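You operate a simulated robot arm through the tools that you are given. There is no shell and no other tool.

The job below is to be done with a simulated two-armed robot. You get a single attempt, and the scene is never put back.

TASK
Take the white and green pad on the top of the tools table and put it away on the shelf under the tools table. Fetch the green filling lump from the shelf under the parts table and set it on the top of the side cabinet. Push the back door of the side cabinet shut. Put the cream block on the square steel tray. Put the 50 mm knobbed cream block from the rear deck of the back press on the top of the side cabinet and the 56 mm knobbed cream block on the loading shelf of the front loader. Lift the chest freezer lid open. The order is free. Set down upright: cream block, knobbed cream block.

The check looks at the end state, three seconds after you hand in, the way a careful person would. Anything else that was tipped, shoved, dropped, spilled or broken makes it a failure. A push-on lid holds only when it is set on centred and level and pressed home; a screw cap is set on level and turned clockwise until tight.

THE ROBOT
Two 7-joint arms with fingered hands on one trunk, on a base that moves. Base frame: it is fixed to the floor where the robot stands at the start and does not move with it; the origin is under the middle of the robot, x ahead of it, y to its left, z up; the surface under the hand at the start is at about z = 80. Units: cm, degrees, N and s.
The left shoulder is at the start at [6.8, 17.4, 101.5], the right one opposite. With the tool pointing down near the work surface each hand reaches from about 32 to 76 cm from the robot's upright axis, wherever it stands, measured 20 degrees to its own side. Places, roughly: back door of the side cabinet [340, 170, 70]; chest freezer lid [880, 20, 110]; cream block (9x5x8 cm) [460, -220, 80]; filling lump [75, 150, 50]; knobbed cream block [500, -225, 75]; loading shelf of the front loader [310, -490, 70]; shelf under the tools table [60, 20, 20]; square steel tray (10x11x2 cm) [470, -70, 60]; top of the side cabinet (22x82 cm) [308, 138, 110]; white and green pad (6x5x3 cm) [50, -10, 80]. Payload 3.8 kg a hand.
Tool frame (each hand has its own): the origin (TCP) lies between the finger pads and is the grasp point; the fingertips stand 2.6 cm ahead of it; z points along the fingers, y is the line along which they close. The gripper opens to 13.2 cm; its body begins 7.3 cm behind the TCP. The gripper is a hand of 3 fingers: y runs from the thumb to the fingers, the wrist lies at [0, 0, -22.4] in the tool frame, and closing takes about 1.5 s.
Orientation is that of the tool frame in the base frame, as a unit quaternion [w, x, y, z]. With the fingers straight down and closing along the base's y, the tool's x points along the base's -x, its y along +y and its z along -z.

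THE INTERFACE
- The arms move only by the tool arm_command. It takes "left_series", "right_series" or both (then of equal length, played together; a hand with none holds still); each is a list of rows, each a list of 6 numbers: the shift along the tool's x, y, z in units of 20 mm (1.0 is 20 mm), then the turn, a rotation vector about the tool's x, y, z in units of 4 degrees (1.0 is 4 degrees). In form: [[dx, dy, dz, ax, ay, az], ...]. A call has 1 to 20 rows; each row shifts and turns the commanded pose from where the row before left it, along the tool's axes as they then stand. "left_claw" and "right_claw" are, for a hand that has rows, the finger opening in cm, from 0 to 13.2, set as the call begins (left out, the last holds). A call with a number of a shift or a turn outside -1 to 1 is refused whole. Rows are played at 5 a second. More than 5 cm and 8.6 degrees between two rows, or a gripper value outside its range, and nothing of the call is played. Where a pose cannot be reached the arm comes as near as it can. A force on the tool above 40 N (or 10 N above the force at the start of the call, whichever is more), or a blocked arm, ends the call early, and 0.2 s more pass. The fingers move at their own pace (about 10.8 cm/s each) and stop on an object; they squeeze with about 30 N. The grip force told is the motor's: it shows also when the fingers shut on nothing. Time passes only in rows, and 0.2 s behind the last, so rows that do not move let the fingers close. The reply holds the time, the measured pose of the TCP, the force on the tool along the base axes, the opening and the grip force, in the units named above and with some noise, with the torque about the TCP (base axes, N m) and any sound that the robot's microphone picked up.
- Cameras (640 x 400 px; columns grow to the right, rows downward): "scene" is now at [17.91, -1.94, 90.26]; the picture's right is [-0.20, -0.98, 0.00], its down [-0.22, 0.04, -0.97] and it looks along [0.95, -0.19, -0.23] (base axes); focal length 214 px, centre (320, 200). "left" rides on the left gripper at [-6.2, 0.3, -9.2] in its tool frame; the picture's right is [-0.05, -1.00, 0.00], its down [0.83, -0.04, -0.56] and it looks along [0.55, -0.03, 0.83] (tool axes); focal length 230 px, centre (320, 200). "right" rides on the right gripper at [6.2, 0.3, -9.2] in its tool frame; the picture's right is [-0.05, 1.00, 0.00], its down [-0.83, -0.04, -0.56] and it looks along [-0.55, -0.03, 0.83] (tool axes); focal length 230 px, centre (320, 200). There is no depth. A picture from a camera that has moved, and an enlarged one, comes with that camera's place and axes in the base frame and with its lens.
- snapshot(camera): a new picture of that camera. It takes no simulated time.
- move_column(by): moves the trunk up (or, below 0, down) by that many cm; the arms and the scene camera ride with it, the base frame stays. It gives what a move gives, with no picture.
- base_move(legs): drives the robot by 1 to 6 legs, each [ahead, left, turn to the left] in cm, cm and degrees, along the robot's own axes; the way and the turn of a leg run together, so that a leg with both is an arc; at most 150 cm and 180 degrees a leg. The arms and the cameras ride along, it lands a little off, and it stops where it bumps. It gives what a move gives.
- move_fingers(finger1, finger2, thumb_bend, hand): sets how far each is bent, from 0 (flat) to 100 (curled in); at 30 the hand is open as for a grip, at 70 the pads meet at the TCP. One left out holds its place. A second passes; each finger stops where it meets its share of the squeeze, and holds until it gets a number again. A gripper value or a shape takes the hand back. It gives what a move gives, with no picture; readings hold the bend of each and the force on the fingers (four entries, about 0 where the hand has none), thumb and palm.
- grasp_type(shape, hand): the hand has 3 fingers and takes this shape, open, in about a second: jaw (thumb against the fingers, like two jaws); tri (thumb and two fingers); tip (a fingertip pinch); poke (one finger out to press); point (the index stretched); flat (the hand flat); cup (the hand cupped); fist (a fist). The gripper value then closes the fingers along that shape, each until it touches; the sizes above hold for jaw. It gives what a move gives, with no picture.
- turn_head(pan, tilt): turns the head with the scene camera to pan (to the left, within 60 degrees either way) and tilt (down, from -29 to 69), counted from straight ahead of the robot (the tilt from the chest, where the trunk bows). It gives what a move gives.
- enlarge(camera, box): a new picture of the part [left, top, right, bottom] of that camera's present view, enlarged. It takes no simulated time.
- sign_off(): hands the job in; it is judged then, once.

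Nothing tells you exact positions but the pictures and the camera data. Unless the task says otherwise, let go and move clear before handing in.

The tools are called as name(argument=value, ...) on one line, values as JSON. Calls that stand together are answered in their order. arm_command: Moves the arms, as the interface text tells. Its arguments: {"type":"object","properties":{"left_series":{"type":"array","items":{"type":"array","items":{"type":"number"}}},"left_claw":{"type":"number"},"right_series":{"type":"array","items":{"type":"array","items":{"type":"number"}}},"right_claw":{"type":"number"}},"required":[]} The other tools are called the same way: move_column (by) moves the trunk up or down; grasp_type (shape, hand) gives the hand a shape; move_fingers (finger1, finger2, thumb_bend, hand) moves the fingers one by one; base_move (legs) drives the base; turn_head (pan, tilt) turns the head that bears the scene camera; snapshot (camera) takes a picture; enlarge (camera, box) takes an enlarged picture of a part of a camera's view; sign_off () hands the job in.

At the start:

```text
clock: 0.0
left_tool_pos: [51.46, 15.26, 107.84]
left_tcp_rot: [0.0, 0.0, 1.0, 0.0]
left_ft_force: [-0.3, -0.6, 0.2]
left_ft_torque: [-0.03, 0.02, -0.01]
left_finger_gap: 13.18
left_grasp_force: 0.0
left_shape: jaw
left_bend: [30.0, 30.0, 30.0]
left_finger forces: [0.0, 0.1, 0.1, 0.0, 0.0, 0.0]
right_tool_pos: [44.63, -24.14, 98.37]
right_tcp_rot: [0.0, -0.001, 1.0, 0.001]
right_ft_force: [0.4, -0.2, -0.5]
right_ft_torque: [0.0, -0.06, -0.01]
right_finger_gap: 13.19
right_grasp_force: 0.1
right_shape: jaw
right_bend: [30.0, 30.0, 30.0]
right_finger forces: [0.0, 0.0, 0.0, 0.0, 0.1, 0.0]
trunk travel left (down, up): [-32.5, 15.7]
robot x, y, heading: [-0.07, -0.14, 0.2]
head pan, tilt (commanded): [-11.3, 13.1]
```

scene: 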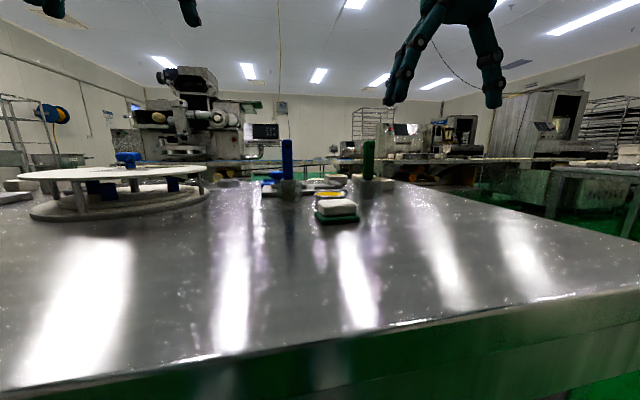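
right: 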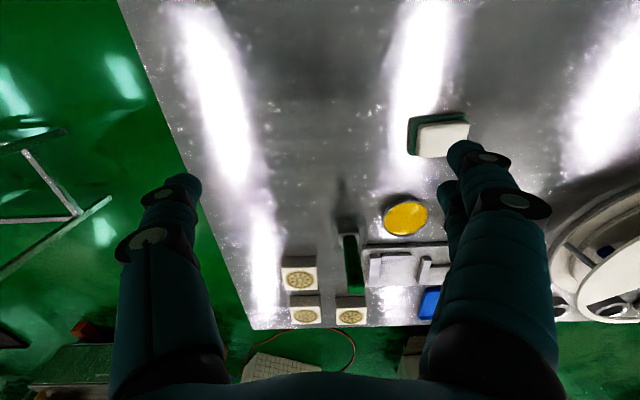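
left: 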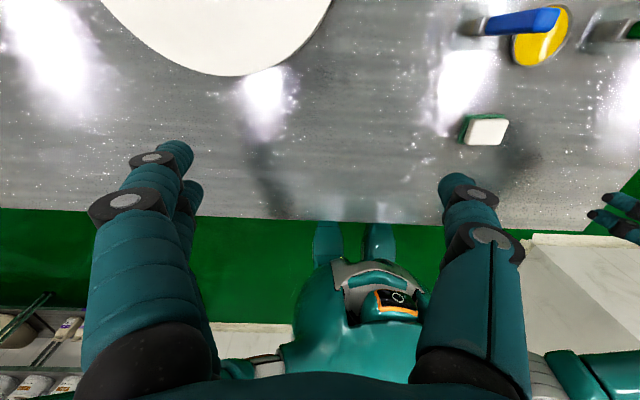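

I see the tools table ahead of me with the white-and-green pad near [50, -10, 80]. First I look around with the head to understand the surroundings before moving anything.

turn_head(pan=0, tilt=50)

snapshot(camera="scene")

turn_head(pan=60, tilt=20)

snapshot(camera="scene")

turn_head(pan=-60, tilt=20)

snapshot(camera="scene")

```text
clock: 1.0
left_tool_pos: [51.5, 15.14, 107.86]
left_tcp_rot: [0.0, 0.001, 1.0, -0.001]
left_ft_force: [0.8, -0.7, -0.6]
left_ft_torque: [0.01, -0.02, -0.01]
left_finger_gap: 13.19
left_grasp_force: 0.0
left_shape: jaw
left_bend: [30.0, 30.0, 30.0]
left_finger forces: [0.0, 0.0, 0.0, 0.0, 0.1, 0.0]
right_tool_pos: [44.62, -24.13, 98.42]
right_tcp_rot: [-0.001, 0.001, 1.0, 0.0]
right_ft_force: [-0.5, -0.5, 0.4]
right_ft_torque: [-0.01, 0.03, 0.0]
right_finger_gap: 13.18
right_grasp_force: 0.0
right_shape: jaw
right_bend: [30.0, 30.0, 30.0]
right_finger forces: [0.1, 0.0, 0.0, 0.0, 0.0, 0.1]
trunk travel left (down, up): [-32.5, 15.7]
robot x, y, heading: [0.16, -0.04, 0.3]
head pan, tilt (commanded): [0.0, 50.0]
```

```text
taken
camera scene: at [16.46, -0.11, 84.59], right [0.0, -1.0, 0.0], down [-0.77, 0.0, -0.64], along [0.64, 0.0, -0.77], focal length 214 px, centre (320, 200)
```

scene: 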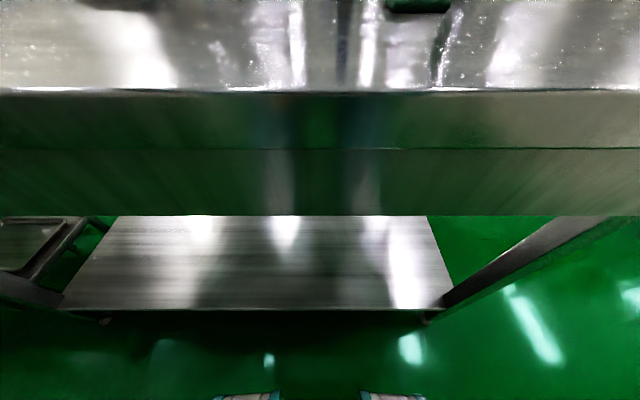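

```text
clock: 2.3
left_tool_pos: [51.43, 15.21, 107.72]
left_tcp_rot: [0.0, 0.0, 1.0, 0.0]
left_ft_force: [0.1, -0.1, -1.0]
left_ft_torque: [0.0, -0.02, 0.04]
left_finger_gap: 13.17
left_grasp_force: 0.1
left_shape: jaw
left_bend: [30.0, 30.0, 30.0]
left_finger forces: [0.0, 0.0, 0.0, 0.1, 0.0, 0.0]
right_tool_pos: [44.59, -24.13, 98.46]
right_tcp_rot: [0.0, 0.0, 1.0, 0.0]
right_ft_force: [1.3, -0.5, -0.1]
right_ft_torque: [0.05, 0.03, -0.01]
right_finger_gap: 13.18
right_grasp_force: 0.1
right_shape: jaw
right_bend: [30.0, 30.0, 30.0]
right_finger forces: [0.0, 0.0, 0.0, 0.1, 0.1, 0.0]
trunk travel left (down, up): [-32.5, 15.7]
robot x, y, heading: [0.36, -0.07, -0.3]
head pan, tilt (commanded): [60.0, 20.0]
```

```text
taken
camera scene: at [13.42, 7.95, 89.14], right [0.87, -0.5, 0.0], down [-0.17, -0.3, -0.94], along [0.47, 0.81, -0.34], focal length 214 px, centre (320, 200)
```

scene: 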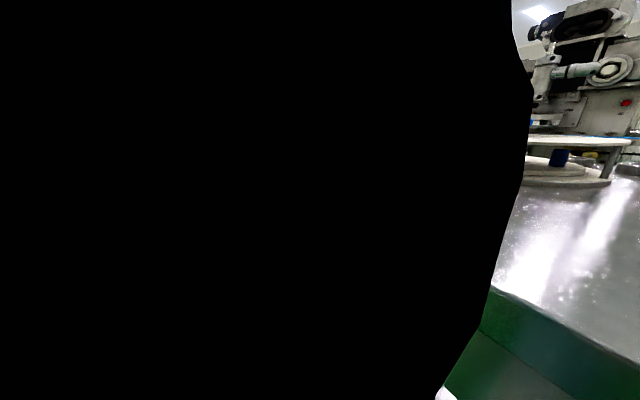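

```text
clock: 4.3
left_tool_pos: [51.52, 15.25, 107.78]
left_tcp_rot: [0.001, 0.0, 1.0, 0.0]
left_ft_force: [0.2, -0.3, 0.6]
left_ft_torque: [0.0, -0.01, 0.03]
left_finger_gap: 13.2
left_grasp_force: 0.1
left_shape: jaw
left_bend: [30.0, 30.0, 30.0]
left_finger forces: [0.0, 0.0, 0.1, 0.1, 0.0, 0.0]
right_tool_pos: [44.69, -24.08, 98.45]
right_tcp_rot: [0.0, 0.0, 1.0, 0.0]
right_ft_force: [-0.5, -0.2, -0.1]
right_ft_torque: [0.04, 0.02, 0.02]
right_finger_gap: 13.18
right_grasp_force: 0.1
right_shape: jaw
right_bend: [30.0, 30.0, 30.0]
right_finger forces: [0.0, 0.0, 0.0, 0.0, 0.0, 0.1]
trunk travel left (down, up): [-32.5, 15.7]
robot x, y, heading: [0.14, -0.08, -0.0]
head pan, tilt (commanded): [-60.0, 20.0]
```

```text
taken
camera scene: at [13.42, -8.17, 89.14], right [-0.87, -0.5, 0.0], down [-0.17, 0.3, -0.94], along [0.47, -0.81, -0.34], focal length 214 px, centre (320, 200)
```

scene: 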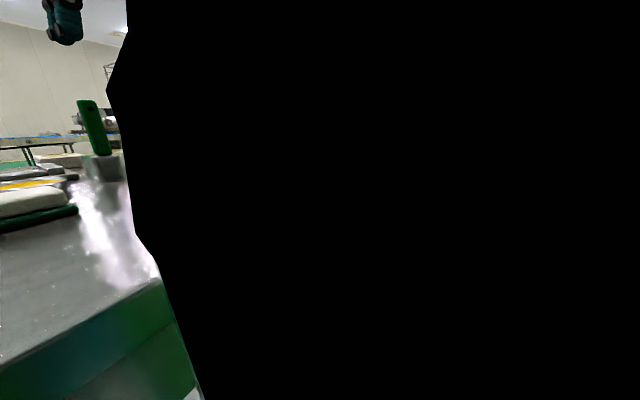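

The pad sits at about [48, -10.7, 80]; the table's front edge is at x≈27.5 and its apron bottom at z≈69, with the shelf at z≈20 below. I'll look closer at the pad and the forward scene.

turn_head(pan=0, tilt=15)

snapshot(camera="scene")

enlarge(camera="right", box=[360, 80, 520, 180])

enlarge(camera="scene", box=[0, 60, 320, 260])

enlarge(camera="scene", box=[320, 60, 640, 260])

```text
clock: 5.6
left_tool_pos: [51.52, 15.2, 107.81]
left_tcp_rot: [0.0, 0.0, 1.0, 0.0]
left_ft_force: [-0.2, -0.1, 0.1]
left_ft_torque: [0.01, -0.01, 0.02]
left_finger_gap: 13.18
left_grasp_force: 0.0
left_shape: jaw
left_bend: [30.0, 30.0, 30.0]
left_finger forces: [0.0, 0.0, 0.0, 0.0, 0.1, 0.0]
right_tool_pos: [44.63, -24.11, 98.34]
right_tcp_rot: [0.0, 0.0, 1.0, 0.0]
right_ft_force: [-0.1, 0.0, 0.4]
right_ft_torque: [-0.02, -0.03, 0.03]
right_finger_gap: 13.22
right_grasp_force: 0.0
right_shape: jaw
right_bend: [30.0, 30.0, 30.0]
right_finger forces: [0.0, 0.0, 0.0, 0.0, 0.0, 0.1]
trunk travel left (down, up): [-32.5, 15.7]
robot x, y, heading: [-0.1, 0.25, 0.2]
head pan, tilt (commanded): [0.0, 15.0]
```

```text
taken
camera scene: at [18.1, -0.12, 89.96], right [0.0, -1.0, 0.0], down [-0.26, 0.0, -0.97], along [0.97, 0.0, -0.26], focal length 214 px, centre (320, 200)
```

scene: 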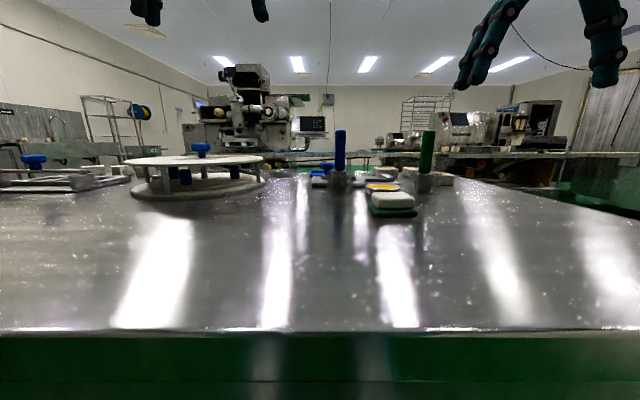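

```text
4.00 times, centred on (440, 130) of right
camera zoom: at [38.46, -23.74, 107.63], right [0.05, 1.0, 0.0], down [0.83, -0.04, 0.56], along [0.55, -0.03, -0.83], focal length 920 px, centre (-160, 480)
```

zoom: 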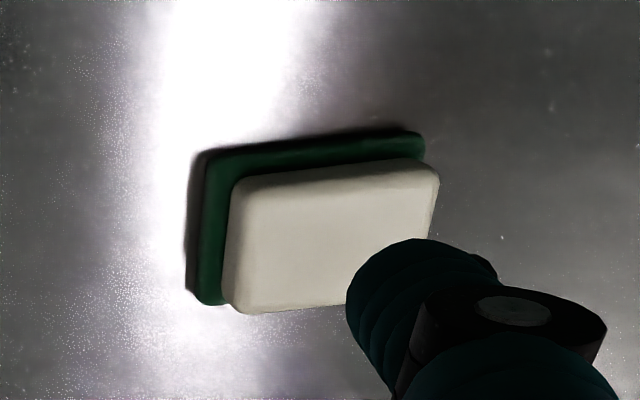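

```text
2.00 times, centred on (160, 160) of scene
camera zoom: at [18.1, -0.12, 89.96], right [0.0, -1.0, 0.0], down [-0.26, 0.0, -0.97], along [0.97, 0.0, -0.26], focal length 429 px, centre (640, 280)
```

zoom: 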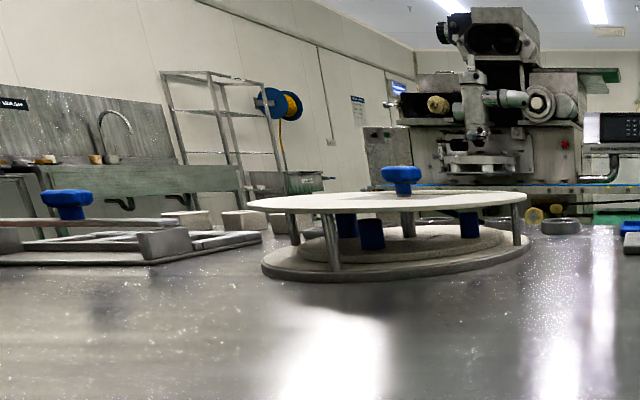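

```text
2.00 times, centred on (480, 160) of scene
camera zoom: at [18.1, -0.12, 89.96], right [0.0, -1.0, 0.0], down [-0.26, 0.0, -0.97], along [0.97, 0.0, -0.26], focal length 429 px, centre (0, 280)
```

zoom: 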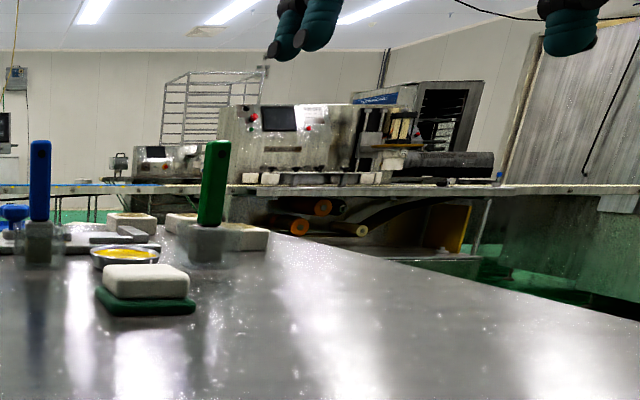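

The pad lies nearly square to the table, centre about [48.1, -10.5], long side along y. I'll back the base a little, pitch the right hand forward 45° so that the pad can stay flat both on the table and on the low shelf.

base_move(legs=[[-10, 0, 0]])

arm_command(right_series=[[0, 0, 0, 0, -1, 0], [0, 0, 0, 0, -1, 0], [0, 0, 0, 0, -1, 0], [0, 0, 0, 0, -1, 0], [0, 0, 0, 0, -1, 0], [0, 0, 0, 0, -1, 0], [0, 0, 0, 0, -1, 0], [0, 0, 0, 0, -1, 0], [0, 0, 0, 0, -1, 0], [0, 0, 0, 0, -1, 0], [0, 0, 0, 0, -1, 0], [0, 0, 0, 0, 0, 0]])

snapshot(camera="right")

snapshot(camera="left")

snapshot(camera="scene")

```text
clock: 6.8
left_tool_pos: [41.28, 15.12, 107.77]
left_tcp_rot: [0.0, 0.0, 1.0, 0.0]
left_ft_force: [-0.1, 0.4, -0.2]
left_ft_torque: [0.0, -0.05, 0.01]
left_finger_gap: 13.18
left_grasp_force: 0.0
left_shape: jaw
left_bend: [30.0, 30.0, 30.0]
left_finger forces: [0.0, 0.1, 0.0, 0.1, 0.0, 0.1]
right_tool_pos: [34.47, -24.07, 98.39]
right_tcp_rot: [0.0, 0.0, 1.0, 0.0]
right_ft_force: [0.0, -0.3, 0.4]
right_ft_torque: [0.03, -0.03, 0.02]
right_finger_gap: 13.19
right_grasp_force: 0.0
right_shape: jaw
right_bend: [30.0, 30.0, 30.0]
right_finger forces: [0.0, 0.0, 0.0, 0.0, 0.0, 0.0]
trunk travel left (down, up): [-32.5, 15.7]
robot x, y, heading: [-9.77, 0.06, 0.0]
head pan, tilt (commanded): [0.0, 15.0]
```

```text
clock: 9.4
left_tool_pos: [41.45, 15.17, 107.76]
left_tcp_rot: [0.0, 0.0, 1.0, 0.0]
left_ft_force: [0.2, -0.4, 0.0]
left_ft_torque: [-0.01, 0.0, -0.01]
left_finger_gap: 13.17
left_grasp_force: 0.0
left_shape: jaw
left_bend: [30.0, 30.0, 30.0]
left_finger forces: [0.1, 0.0, 0.0, 0.1, 0.0, 0.0]
right_tool_pos: [35.69, -24.58, 99.35]
right_tcp_rot: [0.375, 0.0, 0.927, 0.0]
right_ft_force: [-0.2, 0.1, -0.9]
right_ft_torque: [0.01, -0.01, -0.02]
right_finger_gap: 13.21
right_grasp_force: 0.1
right_shape: jaw
right_bend: [30.0, 30.0, 30.0]
right_finger forces: [0.0, 0.0, 0.0, 0.0, 0.1, 0.1]
right hand out of reach, approached as far as the arm can: row 11
trunk travel left (down, up): [-32.5, 15.7]
robot x, y, heading: [-10.06, -0.03, -0.0]
head pan, tilt (commanded): [0.0, 15.0]
```

```text
taken
camera right: at [24.9, -24.35, 101.68], right [0.04, 1.0, 0.04], down [0.21, -0.04, 0.98], along [0.98, -0.03, -0.21], focal length 230 px, centre (320, 200)
```

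right: 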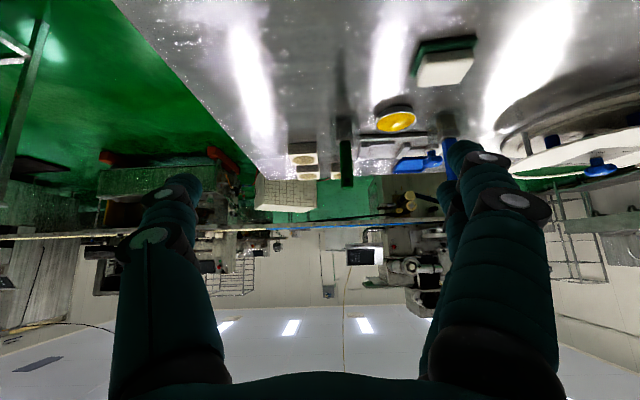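

```text
taken
camera left: at [47.64, 15.66, 117.06], right [0.05, -1.0, 0.0], down [-0.83, -0.04, 0.56], along [-0.55, -0.03, -0.83], focal length 230 px, centre (320, 200)
```

left: 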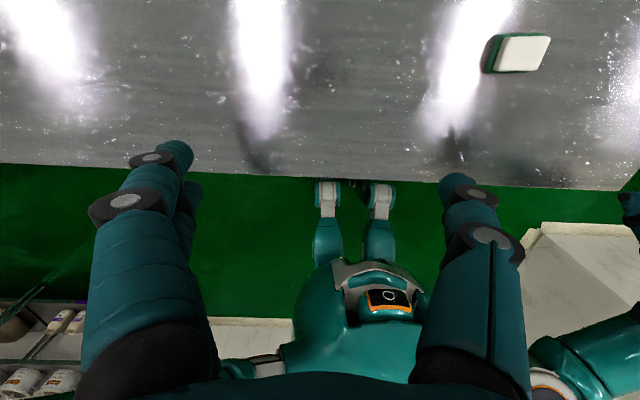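

```text
taken
camera scene: at [8.02, -0.1, 89.95], right [0.0, -1.0, 0.0], down [-0.26, 0.0, -0.97], along [0.97, 0.0, -0.26], focal length 214 px, centre (320, 200)
```

scene: 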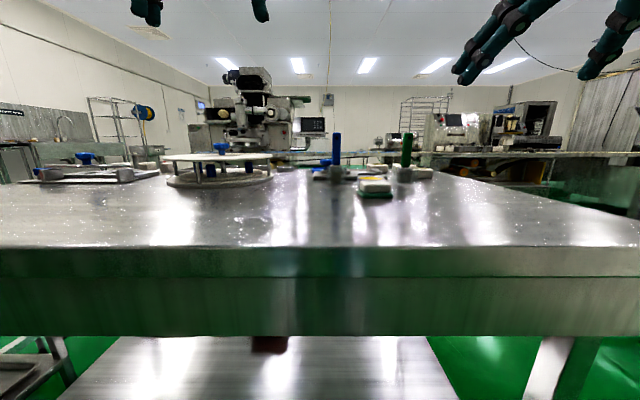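

Fingers reach is fine; I see the pad clearly in the right camera. I'll reduce the pitch to 24° (so the lower finger doesn't touch the table) and move above the pad.

arm_command(right_series=[[0, 0, 0, 0, 1, 0], [0, 0, 0, 0, 1, 0], [0, 0, 0, 0, 1, 0], [0, 0, 0, 0, 1, 0], [0, 0, 0, 0, 1, 0], [-0.47, 0.88, 0.85, 0, 0, 0], [-0.47, 0.88, 0.85, 0, 0, 0], [-0.47, 0.88, 0.85, 0, 0, 0], [-0.47, 0.88, 0.85, 0, 0, 0], [-0.47, 0.88, 0.85, 0, 0, 0], [-0.47, 0.88, 0.85, 0, 0, 0], [-0.47, 0.88, 0.85, 0, 0, 0], [-0.47, 0.88, 0.85, 0, 0, 0], [0, 0, 0, 0, 0, -1], [0, 0, 0, 0, 0, 0]])

snapshot(camera="right")

snapshot(camera="left")

snapshot(camera="scene")

```text
clock: 12.6
left_tool_pos: [41.37, 15.18, 107.84]
left_tcp_rot: [-0.001, 0.0, 1.0, 0.0]
left_ft_force: [0.6, -0.1, 0.3]
left_ft_torque: [0.01, -0.03, 0.01]
left_finger_gap: 13.2
left_grasp_force: 0.0
left_shape: jaw
left_bend: [30.0, 30.0, 30.0]
left_finger forces: [0.0, 0.0, 0.0, 0.0, 0.0, 0.0]
right_tool_pos: [48.15, -10.49, 90.08]
right_tcp_rot: [0.208, -0.034, 0.978, -0.008]
right_ft_force: [0.1, -1.0, -0.7]
right_ft_torque: [-0.02, 0.01, -0.01]
right_finger_gap: 13.21
right_grasp_force: 0.1
right_shape: jaw
right_bend: [30.0, 30.0, 30.0]
right_finger forces: [0.1, 0.1, 0.0, 0.1, 0.0, 0.1]
trunk travel left (down, up): [-32.5, 15.7]
robot x, y, heading: [-10.22, 0.06, 0.0]
head pan, tilt (commanded): [0.0, 15.0]
```

```text
taken
camera right: at [38.77, -10.63, 95.96], right [-0.02, 1.0, -0.01], down [0.53, 0.02, 0.85], along [0.85, 0.01, -0.53], focal length 230 px, centre (320, 200)
```

right: 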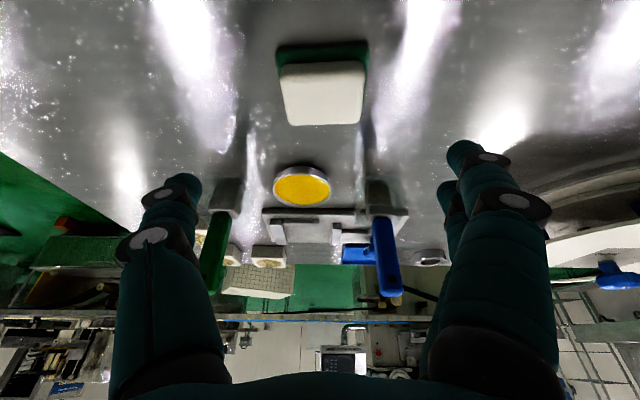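

```text
taken
camera left: at [47.62, 15.67, 117.07], right [0.05, -1.0, 0.0], down [-0.83, -0.04, 0.56], along [-0.55, -0.03, -0.83], focal length 230 px, centre (320, 200)
```

left: 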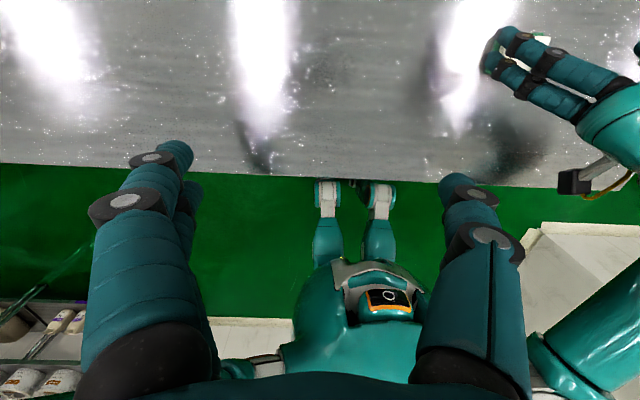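

```text
taken
camera scene: at [8.0, -0.1, 89.96], right [0.0, -1.0, 0.0], down [-0.26, 0.0, -0.97], along [0.97, 0.0, -0.26], focal length 214 px, centre (320, 200)
```

scene: 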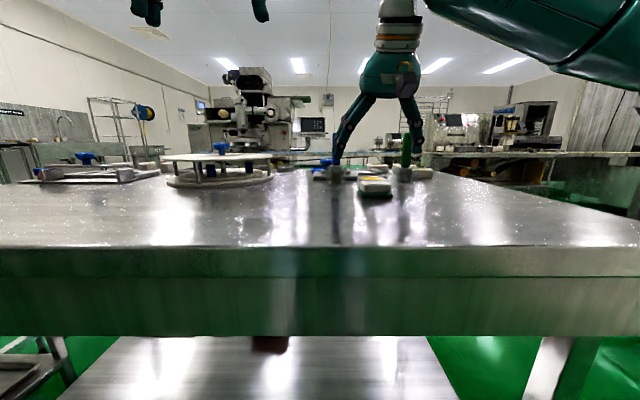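

The fingers straddle the pad well. I'll descend to about z=83.2.

arm_command(right_series=[[0.41, 0, 0.91, 0, 0, 0], [0.41, 0, 0.91, 0, 0, 0], [0.41, 0, 0.91, 0, 0, 0], [0.16, 0, 0.37, 0, 0, 0], [0, 0, 0, 0, 0, 0]])

snapshot(camera="right")

enlarge(camera="scene", box=[300, 80, 460, 220])

```text
clock: 13.8
left_tool_pos: [41.35, 15.27, 107.73]
left_tcp_rot: [0.0, 0.0, 1.0, 0.0]
left_ft_force: [0.1, -0.4, 0.0]
left_ft_torque: [0.02, 0.02, -0.02]
left_finger_gap: 13.19
left_grasp_force: 0.1
left_shape: jaw
left_bend: [30.0, 30.0, 30.0]
left_finger forces: [0.0, 0.0, 0.1, 0.0, 0.1, 0.0]
right_tool_pos: [48.17, -10.84, 83.25]
right_tcp_rot: [0.209, -0.034, 0.977, -0.007]
right_ft_force: [-0.4, -0.1, 0.5]
right_ft_torque: [0.01, -0.01, 0.0]
right_finger_gap: 13.2
right_grasp_force: 0.0
right_shape: jaw
right_bend: [30.0, 30.0, 30.0]
right_finger forces: [0.0, 0.0, 0.1, 0.0, 0.1, 0.0]
trunk travel left (down, up): [-32.5, 15.7]
robot x, y, heading: [-10.19, 0.23, -0.1]
head pan, tilt (commanded): [0.0, 15.0]
```

```text
taken
camera right: at [38.77, -10.86, 89.08], right [-0.02, 1.0, -0.01], down [0.53, 0.01, 0.85], along [0.85, 0.01, -0.53], focal length 230 px, centre (320, 200)
```

right: 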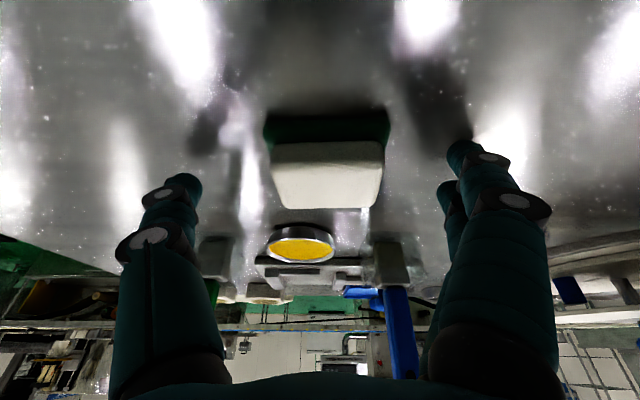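

```text
2.86 times, centred on (380, 150) of scene
camera zoom: at [7.99, -0.11, 89.96], right [0.0, -1.0, 0.0], down [-0.26, 0.0, -0.97], along [0.97, 0.0, -0.26], focal length 613 px, centre (149, 343)
```

zoom: 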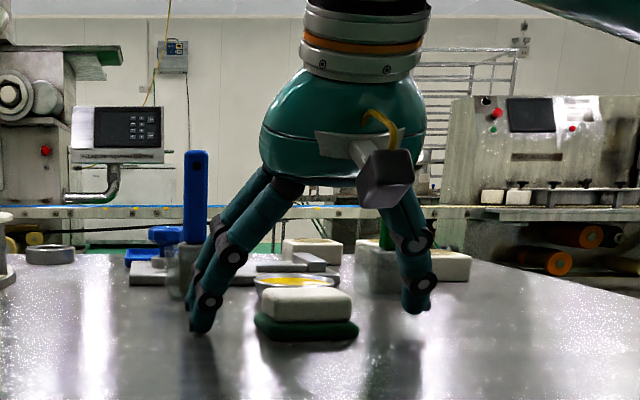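

The fingers are near the table on both sides of the pad. I'll close gently to just above pad width first and look.

arm_command(right_series=[[0, 0, 0, 0, 0, 0], [0, 0, 0, 0, 0, 0], [0, 0, 0, 0, 0, 0], [0, 0, 0, 0, 0, 0]], right_claw=7.5)

enlarge(camera="scene", box=[300, 80, 460, 220])

snapshot(camera="right")

```text
clock: 14.8
left_tool_pos: [41.31, 15.06, 107.84]
left_tcp_rot: [0.0, 0.0, 1.0, 0.0]
left_ft_force: [0.0, 0.0, 0.9]
left_ft_torque: [-0.01, 0.0, 0.01]
left_finger_gap: 13.15
left_grasp_force: 0.0
left_shape: jaw
left_bend: [30.0, 30.0, 30.0]
left_finger forces: [0.0, 0.0, 0.0, 0.0, 0.0, 0.0]
right_tool_pos: [48.08, -10.79, 83.22]
right_tcp_rot: [0.207, -0.035, 0.978, -0.007]
right_ft_force: [0.7, 1.6, 4.2]
right_ft_torque: [0.28, 0.02, -0.02]
right_finger_gap: 7.68
right_grasp_force: 0.0
right_shape: jaw
right_bend: [71.0, 72.0, 70.0]
right_finger forces: [4.8, 0.0, 0.1, 0.0, 0.0, 0.1]
trunk travel left (down, up): [-32.5, 15.7]
robot x, y, heading: [-9.88, -0.13, -0.3]
head pan, tilt (commanded): [0.0, 15.0]
```

```text
2.86 times, centred on (380, 150) of scene
camera zoom: at [7.97, -0.09, 89.96], right [0.0, -1.0, 0.0], down [-0.26, 0.0, -0.97], along [0.97, 0.0, -0.26], focal length 613 px, centre (149, 343)
```

zoom: 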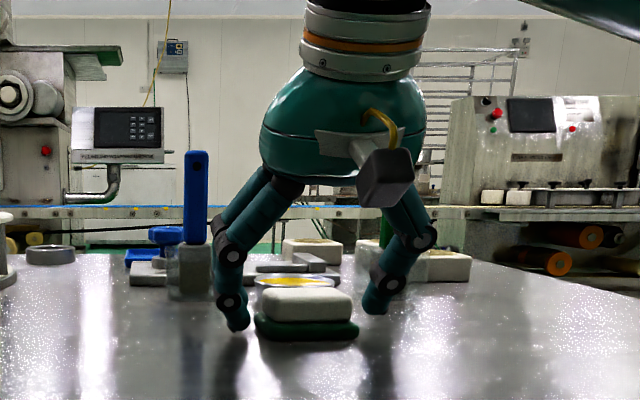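

```text
taken
camera right: at [38.76, -10.83, 89.15], right [-0.02, 1.0, -0.01], down [0.53, 0.01, 0.85], along [0.85, 0.01, -0.53], focal length 230 px, centre (320, 200)
```

right: 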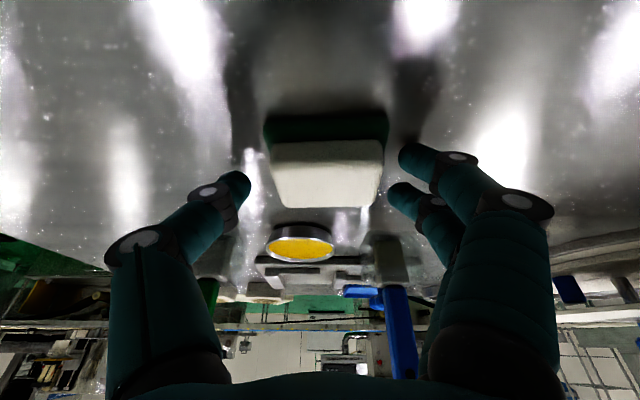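

One finger lightly touches the table (4.8 N). I'll raise by 0.4 cm and close on the pad.

arm_command(right_series=[[-0.08, 0, -0.19, 0, 0, 0], [0, 0, 0, 0, 0, 0]])

arm_command(right_series=[[0, 0, 0, 0, 0, 0], [0, 0, 0, 0, 0, 0], [0, 0, 0, 0, 0, 0], [0, 0, 0, 0, 0, 0], [0, 0, 0, 0, 0, 0], [0, 0, 0, 0, 0, 0], [0, 0, 0, 0, 0, 0]], right_claw=2)

snapshot(camera="right")

enlarge(camera="scene", box=[300, 80, 460, 220])

```text
clock: 15.4
left_tool_pos: [41.29, 15.19, 107.85]
left_tcp_rot: [0.0, 0.0, 1.0, 0.0]
left_ft_force: [-0.5, -0.1, 0.1]
left_ft_torque: [0.0, 0.02, 0.0]
left_finger_gap: 13.19
left_grasp_force: 0.1
left_shape: jaw
left_bend: [30.0, 30.0, 30.0]
left_finger forces: [0.0, 0.0, 0.0, 0.0, 0.1, 0.0]
right_tool_pos: [48.11, -10.9, 83.64]
right_tcp_rot: [0.208, -0.034, 0.978, -0.007]
right_ft_force: [0.2, 0.2, -0.1]
right_ft_torque: [-0.02, -0.01, 0.01]
right_finger_gap: 7.57
right_grasp_force: 0.1
right_shape: jaw
right_bend: [72.0, 72.0, 70.0]
right_finger forces: [0.0, 0.0, 0.0, 0.0, 0.0, 0.0]
trunk travel left (down, up): [-32.5, 15.7]
robot x, y, heading: [-10.02, 0.13, 0.2]
head pan, tilt (commanded): [0.0, 15.0]
```

```text
clock: 17.0
left_tool_pos: [41.41, 15.23, 107.92]
left_tcp_rot: [0.0, 0.0, 1.0, 0.0]
left_ft_force: [0.1, 0.5, 0.2]
left_ft_torque: [0.02, -0.02, 0.02]
left_finger_gap: 13.21
left_grasp_force: 0.0
left_shape: jaw
left_bend: [30.0, 30.0, 30.0]
left_finger forces: [0.1, 0.0, 0.0, 0.1, 0.0, 0.0]
right_tool_pos: [48.19, -10.78, 83.83]
right_tcp_rot: [0.209, -0.033, 0.977, -0.006]
right_ft_force: [2.7, -0.4, 10.6]
right_ft_torque: [0.27, 0.09, -0.04]
right_finger_gap: 4.62
right_grasp_force: 30.8
right_shape: jaw
right_bend: [75.0, 73.0, 70.0]
right_finger forces: [27.3, 13.8, 0.0, 0.0, 27.9, 0.1]
trunk travel left (down, up): [-32.5, 15.7]
robot x, y, heading: [-10.27, -0.07, -0.2]
head pan, tilt (commanded): [0.0, 15.0]
```

```text
taken
camera right: at [38.79, -10.87, 89.61], right [-0.02, 1.0, -0.01], down [0.53, 0.01, 0.85], along [0.85, 0.01, -0.53], focal length 230 px, centre (320, 200)
```

right: 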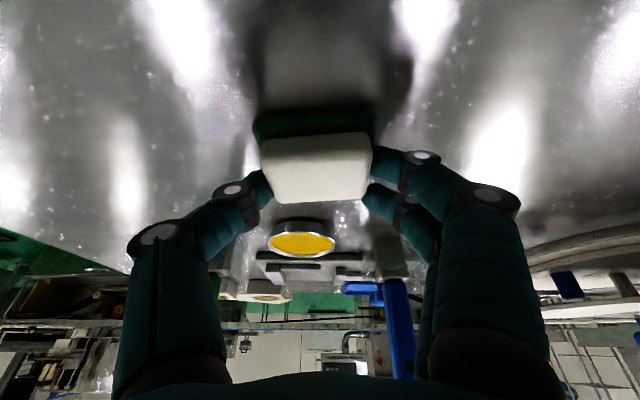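

```text
2.86 times, centred on (380, 150) of scene
camera zoom: at [7.95, -0.1, 89.97], right [0.0, -1.0, 0.0], down [-0.26, 0.0, -0.97], along [0.97, 0.0, -0.26], focal length 613 px, centre (149, 343)
```

zoom: 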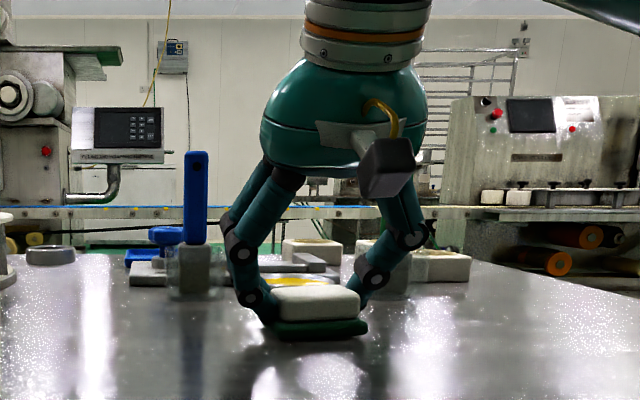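

The pad is gripped (about 28 N each side). I lift it straight up and check.

arm_command(right_series=[[-0.2, 0, -0.45, 0, 0, 0], [-0.41, 0, -0.91, 0, 0, 0], [-0.41, 0, -0.91, 0, 0, 0], [-0.41, 0, -0.91, 0, 0, 0], [-0.41, 0, -0.91, 0, 0, 0], [0, 0, 0, 0, 0, 0]])

snapshot(camera="right")

snapshot(camera="scene")

```text
clock: 18.4
left_tool_pos: [41.38, 15.15, 107.77]
left_tcp_rot: [0.0, 0.001, 1.0, 0.0]
left_ft_force: [0.1, 0.0, 0.5]
left_ft_torque: [0.01, 0.03, 0.0]
left_finger_gap: 13.16
left_grasp_force: 0.0
left_shape: jaw
left_bend: [30.0, 30.0, 30.0]
left_finger forces: [0.1, 0.0, 0.1, 0.0, 0.0, 0.1]
right_tool_pos: [48.11, -10.71, 92.63]
right_tcp_rot: [0.208, -0.034, 0.978, -0.007]
right_ft_force: [0.2, -0.3, -1.6]
right_ft_torque: [0.01, -0.01, 0.01]
right_finger_gap: 4.57
right_grasp_force: 30.0
right_shape: jaw
right_bend: [74.0, 73.0, 70.0]
right_finger forces: [13.7, 14.9, 0.0, 0.1, 27.1, 0.0]
trunk travel left (down, up): [-32.5, 15.7]
robot x, y, heading: [-10.04, 0.0, 0.0]
head pan, tilt (commanded): [0.0, 15.0]
```

```text
taken
camera right: at [38.75, -10.8, 98.62], right [-0.02, 1.0, -0.01], down [0.53, 0.02, 0.85], along [0.85, 0.01, -0.53], focal length 230 px, centre (320, 200)
```

right: 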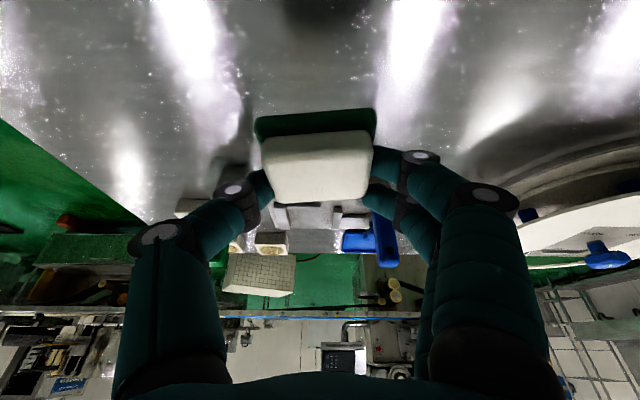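

```text
taken
camera scene: at [8.0, -0.12, 89.95], right [0.0, -1.0, 0.0], down [-0.26, 0.0, -0.97], along [0.97, 0.0, -0.26], focal length 214 px, centre (320, 200)
```

scene: 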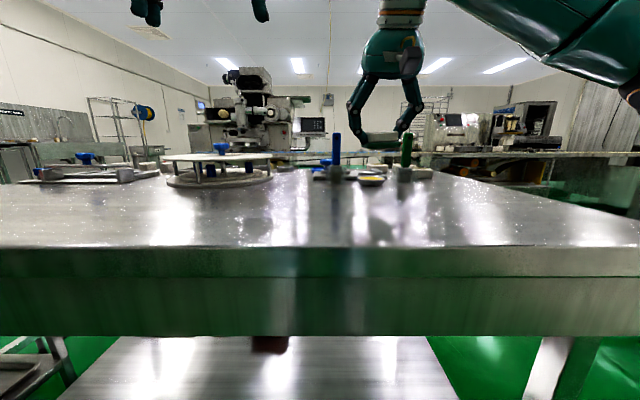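

The pad is held firmly and flat. I'll back off 35 cm, raise the left hand for clearance over the table, then lower the trunk.

base_move(legs=[[-35, 0, 0]])

arm_command(left_series=[[0, 0, -1, 0, 0, 0], [0, 0, -1, 0, 0, 0], [0, 0, -1, 0, 0, 0], [0, 0, -1, 0, 0, 0], [0, 0, -1, 0, 0, 0], [0, 0, -1, 0, 0, 0], [0, 0, -1, 0, 0, 0], [0, 0, -1, 0, 0, 0]])

move_column(by=-32)

snapshot(camera="scene")

snapshot(camera="left")

snapshot(camera="right")

```text
clock: 20.6
left_tool_pos: [6.51, 15.24, 107.84]
left_tcp_rot: [0.0, -0.002, 1.0, 0.0]
left_ft_force: [-0.2, 0.0, 0.3]
left_ft_torque: [0.0, 0.01, 0.0]
left_finger_gap: 13.2
left_grasp_force: 0.1
left_shape: jaw
left_bend: [30.0, 30.0, 30.0]
left_finger forces: [0.0, 0.1, 0.0, 0.1, 0.0, 0.0]
right_tool_pos: [13.32, -10.72, 92.69]
right_tcp_rot: [0.209, -0.034, 0.977, -0.008]
right_ft_force: [0.0, 0.6, 0.1]
right_ft_torque: [0.04, 0.04, 0.01]
right_finger_gap: 4.56
right_grasp_force: 29.9
right_shape: jaw
right_bend: [74.0, 73.0, 70.0]
right_finger forces: [13.7, 14.9, 0.0, 0.0, 27.1, 0.1]
trunk travel left (down, up): [-32.5, 15.7]
robot x, y, heading: [-44.95, -0.27, -0.1]
head pan, tilt (commanded): [0.0, 15.0]
```

```text
clock: 22.4
left_tool_pos: [6.67, 15.16, 120.42]
left_tcp_rot: [0.001, 0.0, 1.0, 0.0]
left_ft_force: [0.0, 1.3, -1.1]
left_ft_torque: [-0.01, -0.01, 0.03]
left_finger_gap: 13.2
left_grasp_force: 0.0
left_shape: jaw
left_bend: [30.0, 30.0, 30.0]
left_finger forces: [0.0, 0.0, 0.1, 0.2, 0.0, 0.0]
left hand out of reach, approached as far as the arm can: row 7, 8
right_tool_pos: [13.36, -10.66, 92.59]
right_tcp_rot: [0.207, -0.034, 0.978, -0.007]
right_ft_force: [-0.6, -0.4, -0.1]
right_ft_torque: [0.0, -0.02, -0.01]
right_finger_gap: 4.56
right_grasp_force: 29.6
right_shape: jaw
right_bend: [74.0, 73.0, 70.0]
right_finger forces: [13.6, 15.0, 0.0, 0.1, 27.1, 0.0]
trunk travel left (down, up): [-32.5, 15.7]
robot x, y, heading: [-45.06, 0.04, -0.0]
head pan, tilt (commanded): [0.0, 15.0]
```

```text
clock: 25.6
left_tool_pos: [17.53, 15.26, 75.34]
left_tcp_rot: [-0.14, -0.001, 0.99, 0.0]
left_ft_force: [-0.2, 0.6, -0.2]
left_ft_torque: [0.0, -0.01, -0.02]
left_finger_gap: 13.18
left_grasp_force: 0.0
left_shape: jaw
left_bend: [30.0, 30.0, 30.0]
left_finger forces: [0.0, 0.0, 0.0, 0.0, 0.0, 0.0]
right_tool_pos: [13.46, -10.7, 60.57]
right_tcp_rot: [0.208, -0.034, 0.977, -0.008]
right_ft_force: [0.1, 0.1, -0.9]
right_ft_torque: [0.0, 0.02, 0.0]
right_finger_gap: 4.56
right_grasp_force: 30.2
right_shape: jaw
right_bend: [74.0, 73.0, 70.0]
right_finger forces: [13.4, 14.9, 0.0, 0.0, 27.0, 0.0]
trunk travel left (down, up): [-0.5, 47.7]
robot x, y, heading: [-44.57, 0.31, 0.2]
head pan, tilt (commanded): [0.0, 15.0]
```

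```text
taken
camera scene: at [-25.48, -0.11, 58.6], right [0.0, -1.0, 0.0], down [-0.26, 0.0, -0.97], along [0.97, 0.0, -0.26], focal length 214 px, centre (320, 200)
```

scene: 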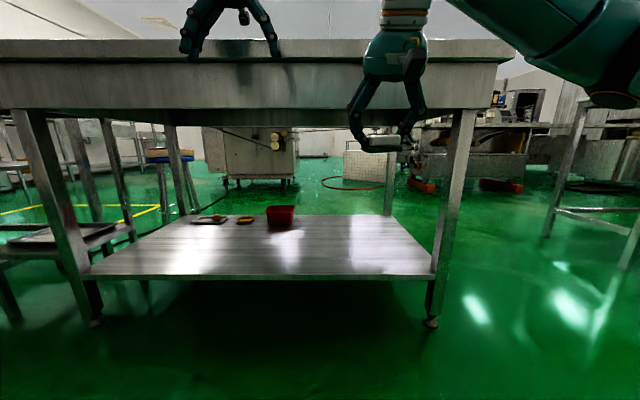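

```text
taken
camera left: at [26.11, 15.76, 82.44], right [0.05, -1.0, -0.01], down [-0.64, -0.04, 0.76], along [-0.76, -0.03, -0.65], focal length 230 px, centre (320, 200)
```

left: 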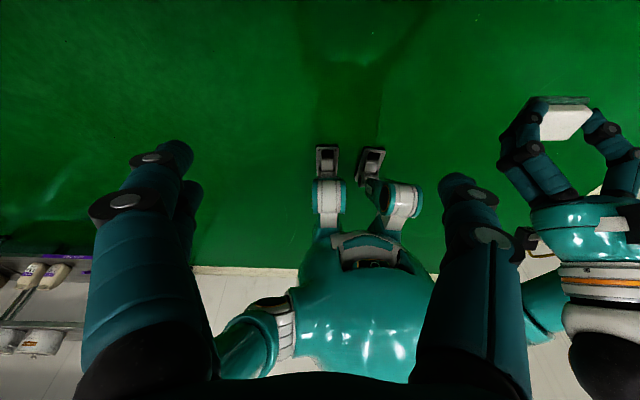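

```text
taken
camera right: at [4.0, -10.77, 66.61], right [-0.02, 1.0, -0.01], down [0.53, 0.01, 0.85], along [0.85, 0.01, -0.53], focal length 230 px, centre (320, 200)
```

right: 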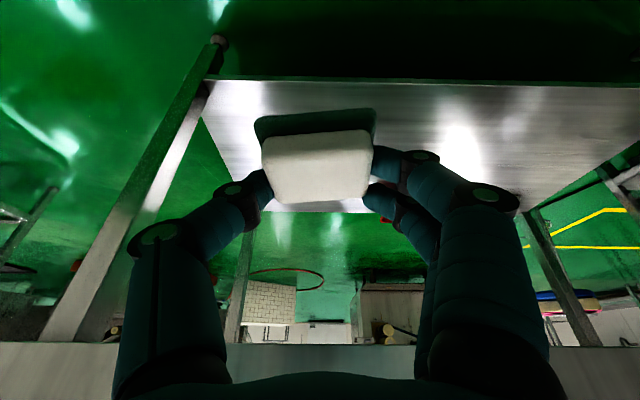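

The pad hangs level in the right hand, and I can see the shelf (front edge x≈31, z≈20) with a red box and small dishes far back around x≈85. I'll retract and straighten the left hand first, then lower the right hand to z≈29 in front of the table.

arm_command(left_series=[[1, 0, 0, 0, 0, 0], [1, 0, 0, 0, 0, 0], [1, 0, 0, 0, -1, 0], [1, 0, 0, 0, -1, 0], [1, 0, 0, 0, -1, 0], [1, 0, 0, 0, -1, 0], [1, 0, 0, 0, 0, 0], [1, 0, 0, 0, 0, 0], [1, 0, 0, 0, 0, 0], [1, 0, 0, 0, 0, 0], [1, 0, 0, 0, 0, 0]])

arm_command(right_series=[[0.41, 0, 0.91, 0, 0, 0], [0.41, 0, 0.91, 0, 0, 0], [0.41, 0, 0.91, 0, 0, 0], [0.41, 0, 0.91, 0, 0, 0], [0.41, 0, 0.91, 0, 0, 0], [0.41, 0, 0.91, 0, 0, 0], [0.41, 0, 0.91, 0, 0, 0], [0.41, 0, 0.91, 0, 0, 0], [0.41, 0, 0.91, 0, 0, 0], [0.41, 0, 0.91, 0, 0, 0], [0.41, 0, 0.91, 0, 0, 0], [0.41, 0, 0.91, 0, 0, 0], [0.41, 0, 0.91, 0, 0, 0], [0.41, 0, 0.91, 0, 0, 0], [0.41, 0, 0.91, 0, 0, 0], [0.41, 0, 0.91, 0, 0, 0]])

snapshot(camera="scene")

snapshot(camera="right")

snapshot(camera="left")

```text
clock: 28.0
left_tool_pos: [-4.09, 15.28, 77.74]
left_tcp_rot: [-0.001, -0.002, 1.0, 0.0]
left_ft_force: [0.6, -0.3, 0.2]
left_ft_torque: [-0.01, -0.02, 0.02]
left_finger_gap: 13.19
left_grasp_force: 0.0
left_shape: jaw
left_bend: [30.0, 30.0, 30.0]
left_finger forces: [0.0, 0.1, 0.1, 0.1, 0.0, 0.0]
right_tool_pos: [13.29, -10.69, 60.67]
right_tcp_rot: [0.208, -0.034, 0.978, -0.007]
right_ft_force: [0.4, 0.2, -0.9]
right_ft_torque: [-0.02, 0.02, 0.01]
right_finger_gap: 4.56
right_grasp_force: 30.2
right_shape: jaw
right_bend: [74.0, 73.0, 70.0]
right_finger forces: [13.3, 15.0, 0.0, 0.0, 27.0, 0.0]
trunk travel left (down, up): [-0.5, 47.7]
robot x, y, heading: [-44.56, -0.15, 0.1]
head pan, tilt (commanded): [0.0, 15.0]
```

```text
clock: 31.4
left_tool_pos: [-4.03, 15.13, 77.76]
left_tcp_rot: [-0.001, -0.001, 1.0, 0.0]
left_ft_force: [1.1, -0.3, -0.3]
left_ft_torque: [-0.01, -0.01, 0.01]
left_finger_gap: 13.2
left_grasp_force: 0.2
left_shape: jaw
left_bend: [30.0, 30.0, 30.0]
left_finger forces: [0.0, 0.1, 0.0, 0.0, 0.1, 0.0]
right_tool_pos: [13.28, -11.52, 28.87]
right_tcp_rot: [0.208, -0.034, 0.977, -0.008]
right_ft_force: [0.4, 0.5, 0.4]
right_ft_torque: [-0.02, -0.01, -0.01]
right_finger_gap: 4.58
right_grasp_force: 30.2
right_shape: jaw
right_bend: [74.0, 73.0, 70.0]
right_finger forces: [12.6, 15.1, 0.0, 0.0, 27.0, 0.0]
trunk travel left (down, up): [-0.5, 47.7]
robot x, y, heading: [-44.65, -0.34, 0.3]
head pan, tilt (commanded): [0.0, 15.0]
```

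```text
taken
camera scene: at [-25.47, -0.11, 58.6], right [0.0, -1.0, 0.0], down [-0.26, 0.0, -0.97], along [0.97, 0.0, -0.26], focal length 214 px, centre (320, 200)
```

scene: 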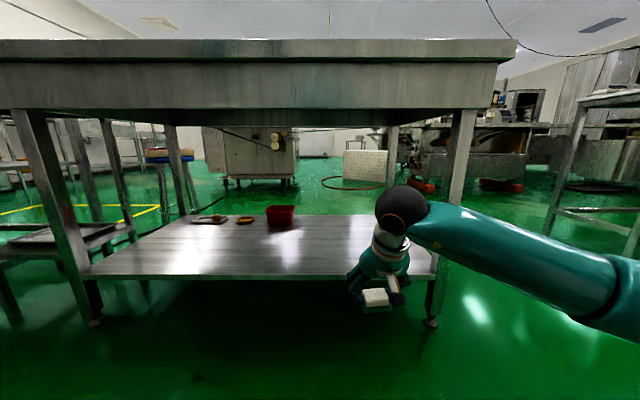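

```text
taken
camera right: at [3.95, -11.67, 34.63], right [-0.02, 1.0, -0.01], down [0.53, 0.02, 0.85], along [0.85, 0.01, -0.53], focal length 230 px, centre (320, 200)
```

right: 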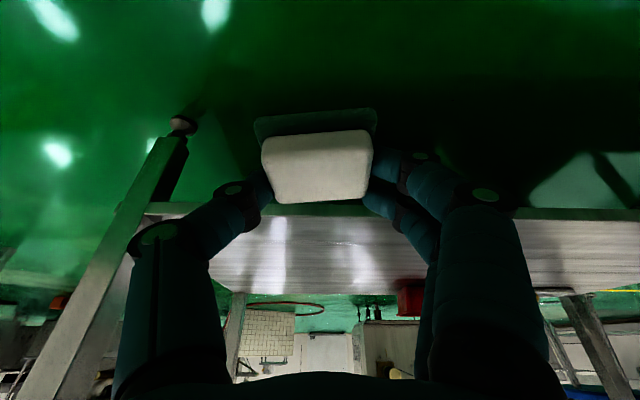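

```text
taken
camera left: at [2.15, 15.68, 86.95], right [0.05, -1.0, 0.0], down [-0.83, -0.04, 0.56], along [-0.56, -0.03, -0.83], focal length 230 px, centre (320, 200)
```

left: 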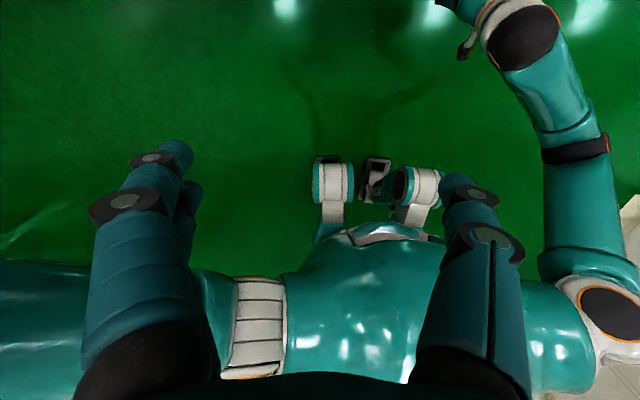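

The hand is below the apron height with the pad level, shelf top at z≈20.2. I drive forward 20 cm to bring the pad over the shelf.

base_move(legs=[[20, 0, 0]])

arm_command(right_series=[[-0.91, 0, 0.41, 0, 0, 0], [-0.91, 0, 0.41, 0, 0, 0], [-0.91, 0, 0.41, 0, 0, 0], [-0.91, 0, 0.41, 0, 0, 0], [-0.6, 0, 0.27, 0, 0, 0], [0, 0, 0, 0, 0, 0]])

snapshot(camera="right")

snapshot(camera="scene")

```text
clock: 33.0
left_tool_pos: [15.57, 15.19, 77.79]
left_tcp_rot: [-0.001, -0.001, 1.0, 0.0]
left_ft_force: [0.4, -0.1, -0.1]
left_ft_torque: [-0.01, -0.03, -0.02]
left_finger_gap: 13.2
left_grasp_force: 0.1
left_shape: jaw
left_bend: [30.0, 30.0, 30.0]
left_finger forces: [0.0, 0.0, 0.0, 0.0, 0.1, 0.0]
right_tool_pos: [33.1, -11.55, 28.64]
right_tcp_rot: [0.207, -0.035, 0.978, -0.006]
right_ft_force: [-0.1, -0.6, -0.3]
right_ft_torque: [-0.03, 0.0, -0.01]
right_finger_gap: 4.57
right_grasp_force: 29.8
right_shape: jaw
right_bend: [74.0, 73.0, 70.0]
right_finger forces: [12.7, 15.2, 0.0, 0.0, 27.0, 0.0]
trunk travel left (down, up): [-0.5, 47.7]
robot x, y, heading: [-24.9, -0.1, 0.2]
head pan, tilt (commanded): [0.0, 15.0]
```

```text
clock: 34.4
left_tool_pos: [15.58, 15.15, 77.7]
left_tcp_rot: [-0.001, 0.0, 1.0, -0.001]
left_ft_force: [0.0, 0.9, -0.3]
left_ft_torque: [-0.01, 0.01, 0.0]
left_finger_gap: 13.2
left_grasp_force: 0.0
left_shape: jaw
left_bend: [30.0, 30.0, 30.0]
left_finger forces: [0.1, 0.1, 0.0, 0.0, 0.1, 0.0]
right_tool_pos: [42.36, -11.05, 28.7]
right_tcp_rot: [0.208, -0.035, 0.977, -0.007]
right_ft_force: [-0.2, 0.8, 0.6]
right_ft_torque: [-0.01, 0.03, 0.01]
right_finger_gap: 4.58
right_grasp_force: 30.2
right_shape: jaw
right_bend: [74.0, 73.0, 70.0]
right_finger forces: [12.6, 15.2, 0.0, 0.0, 27.0, 0.0]
trunk travel left (down, up): [-0.5, 47.7]
robot x, y, heading: [-25.04, 0.09, 0.2]
head pan, tilt (commanded): [0.0, 15.0]
```

```text
taken
camera right: at [32.88, -11.07, 34.71], right [-0.02, 1.0, -0.01], down [0.53, 0.02, 0.85], along [0.85, 0.01, -0.53], focal length 230 px, centre (320, 200)
```

right: 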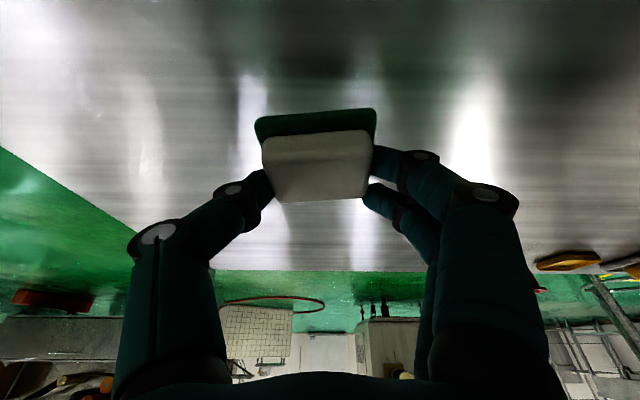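

```text
taken
camera scene: at [-5.74, -0.08, 58.6], right [0.0, -1.0, 0.0], down [-0.26, 0.0, -0.97], along [0.97, 0.0, -0.26], focal length 214 px, centre (320, 200)
```

scene: 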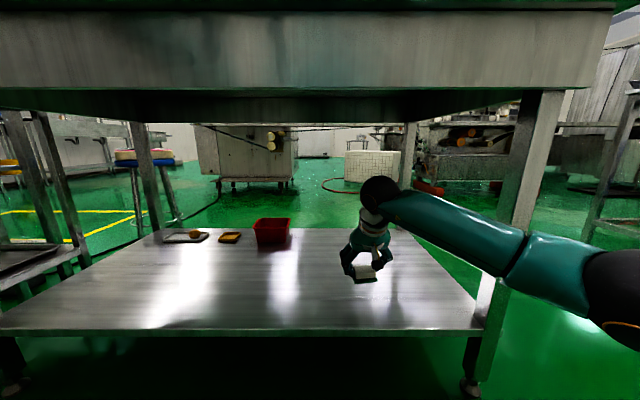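

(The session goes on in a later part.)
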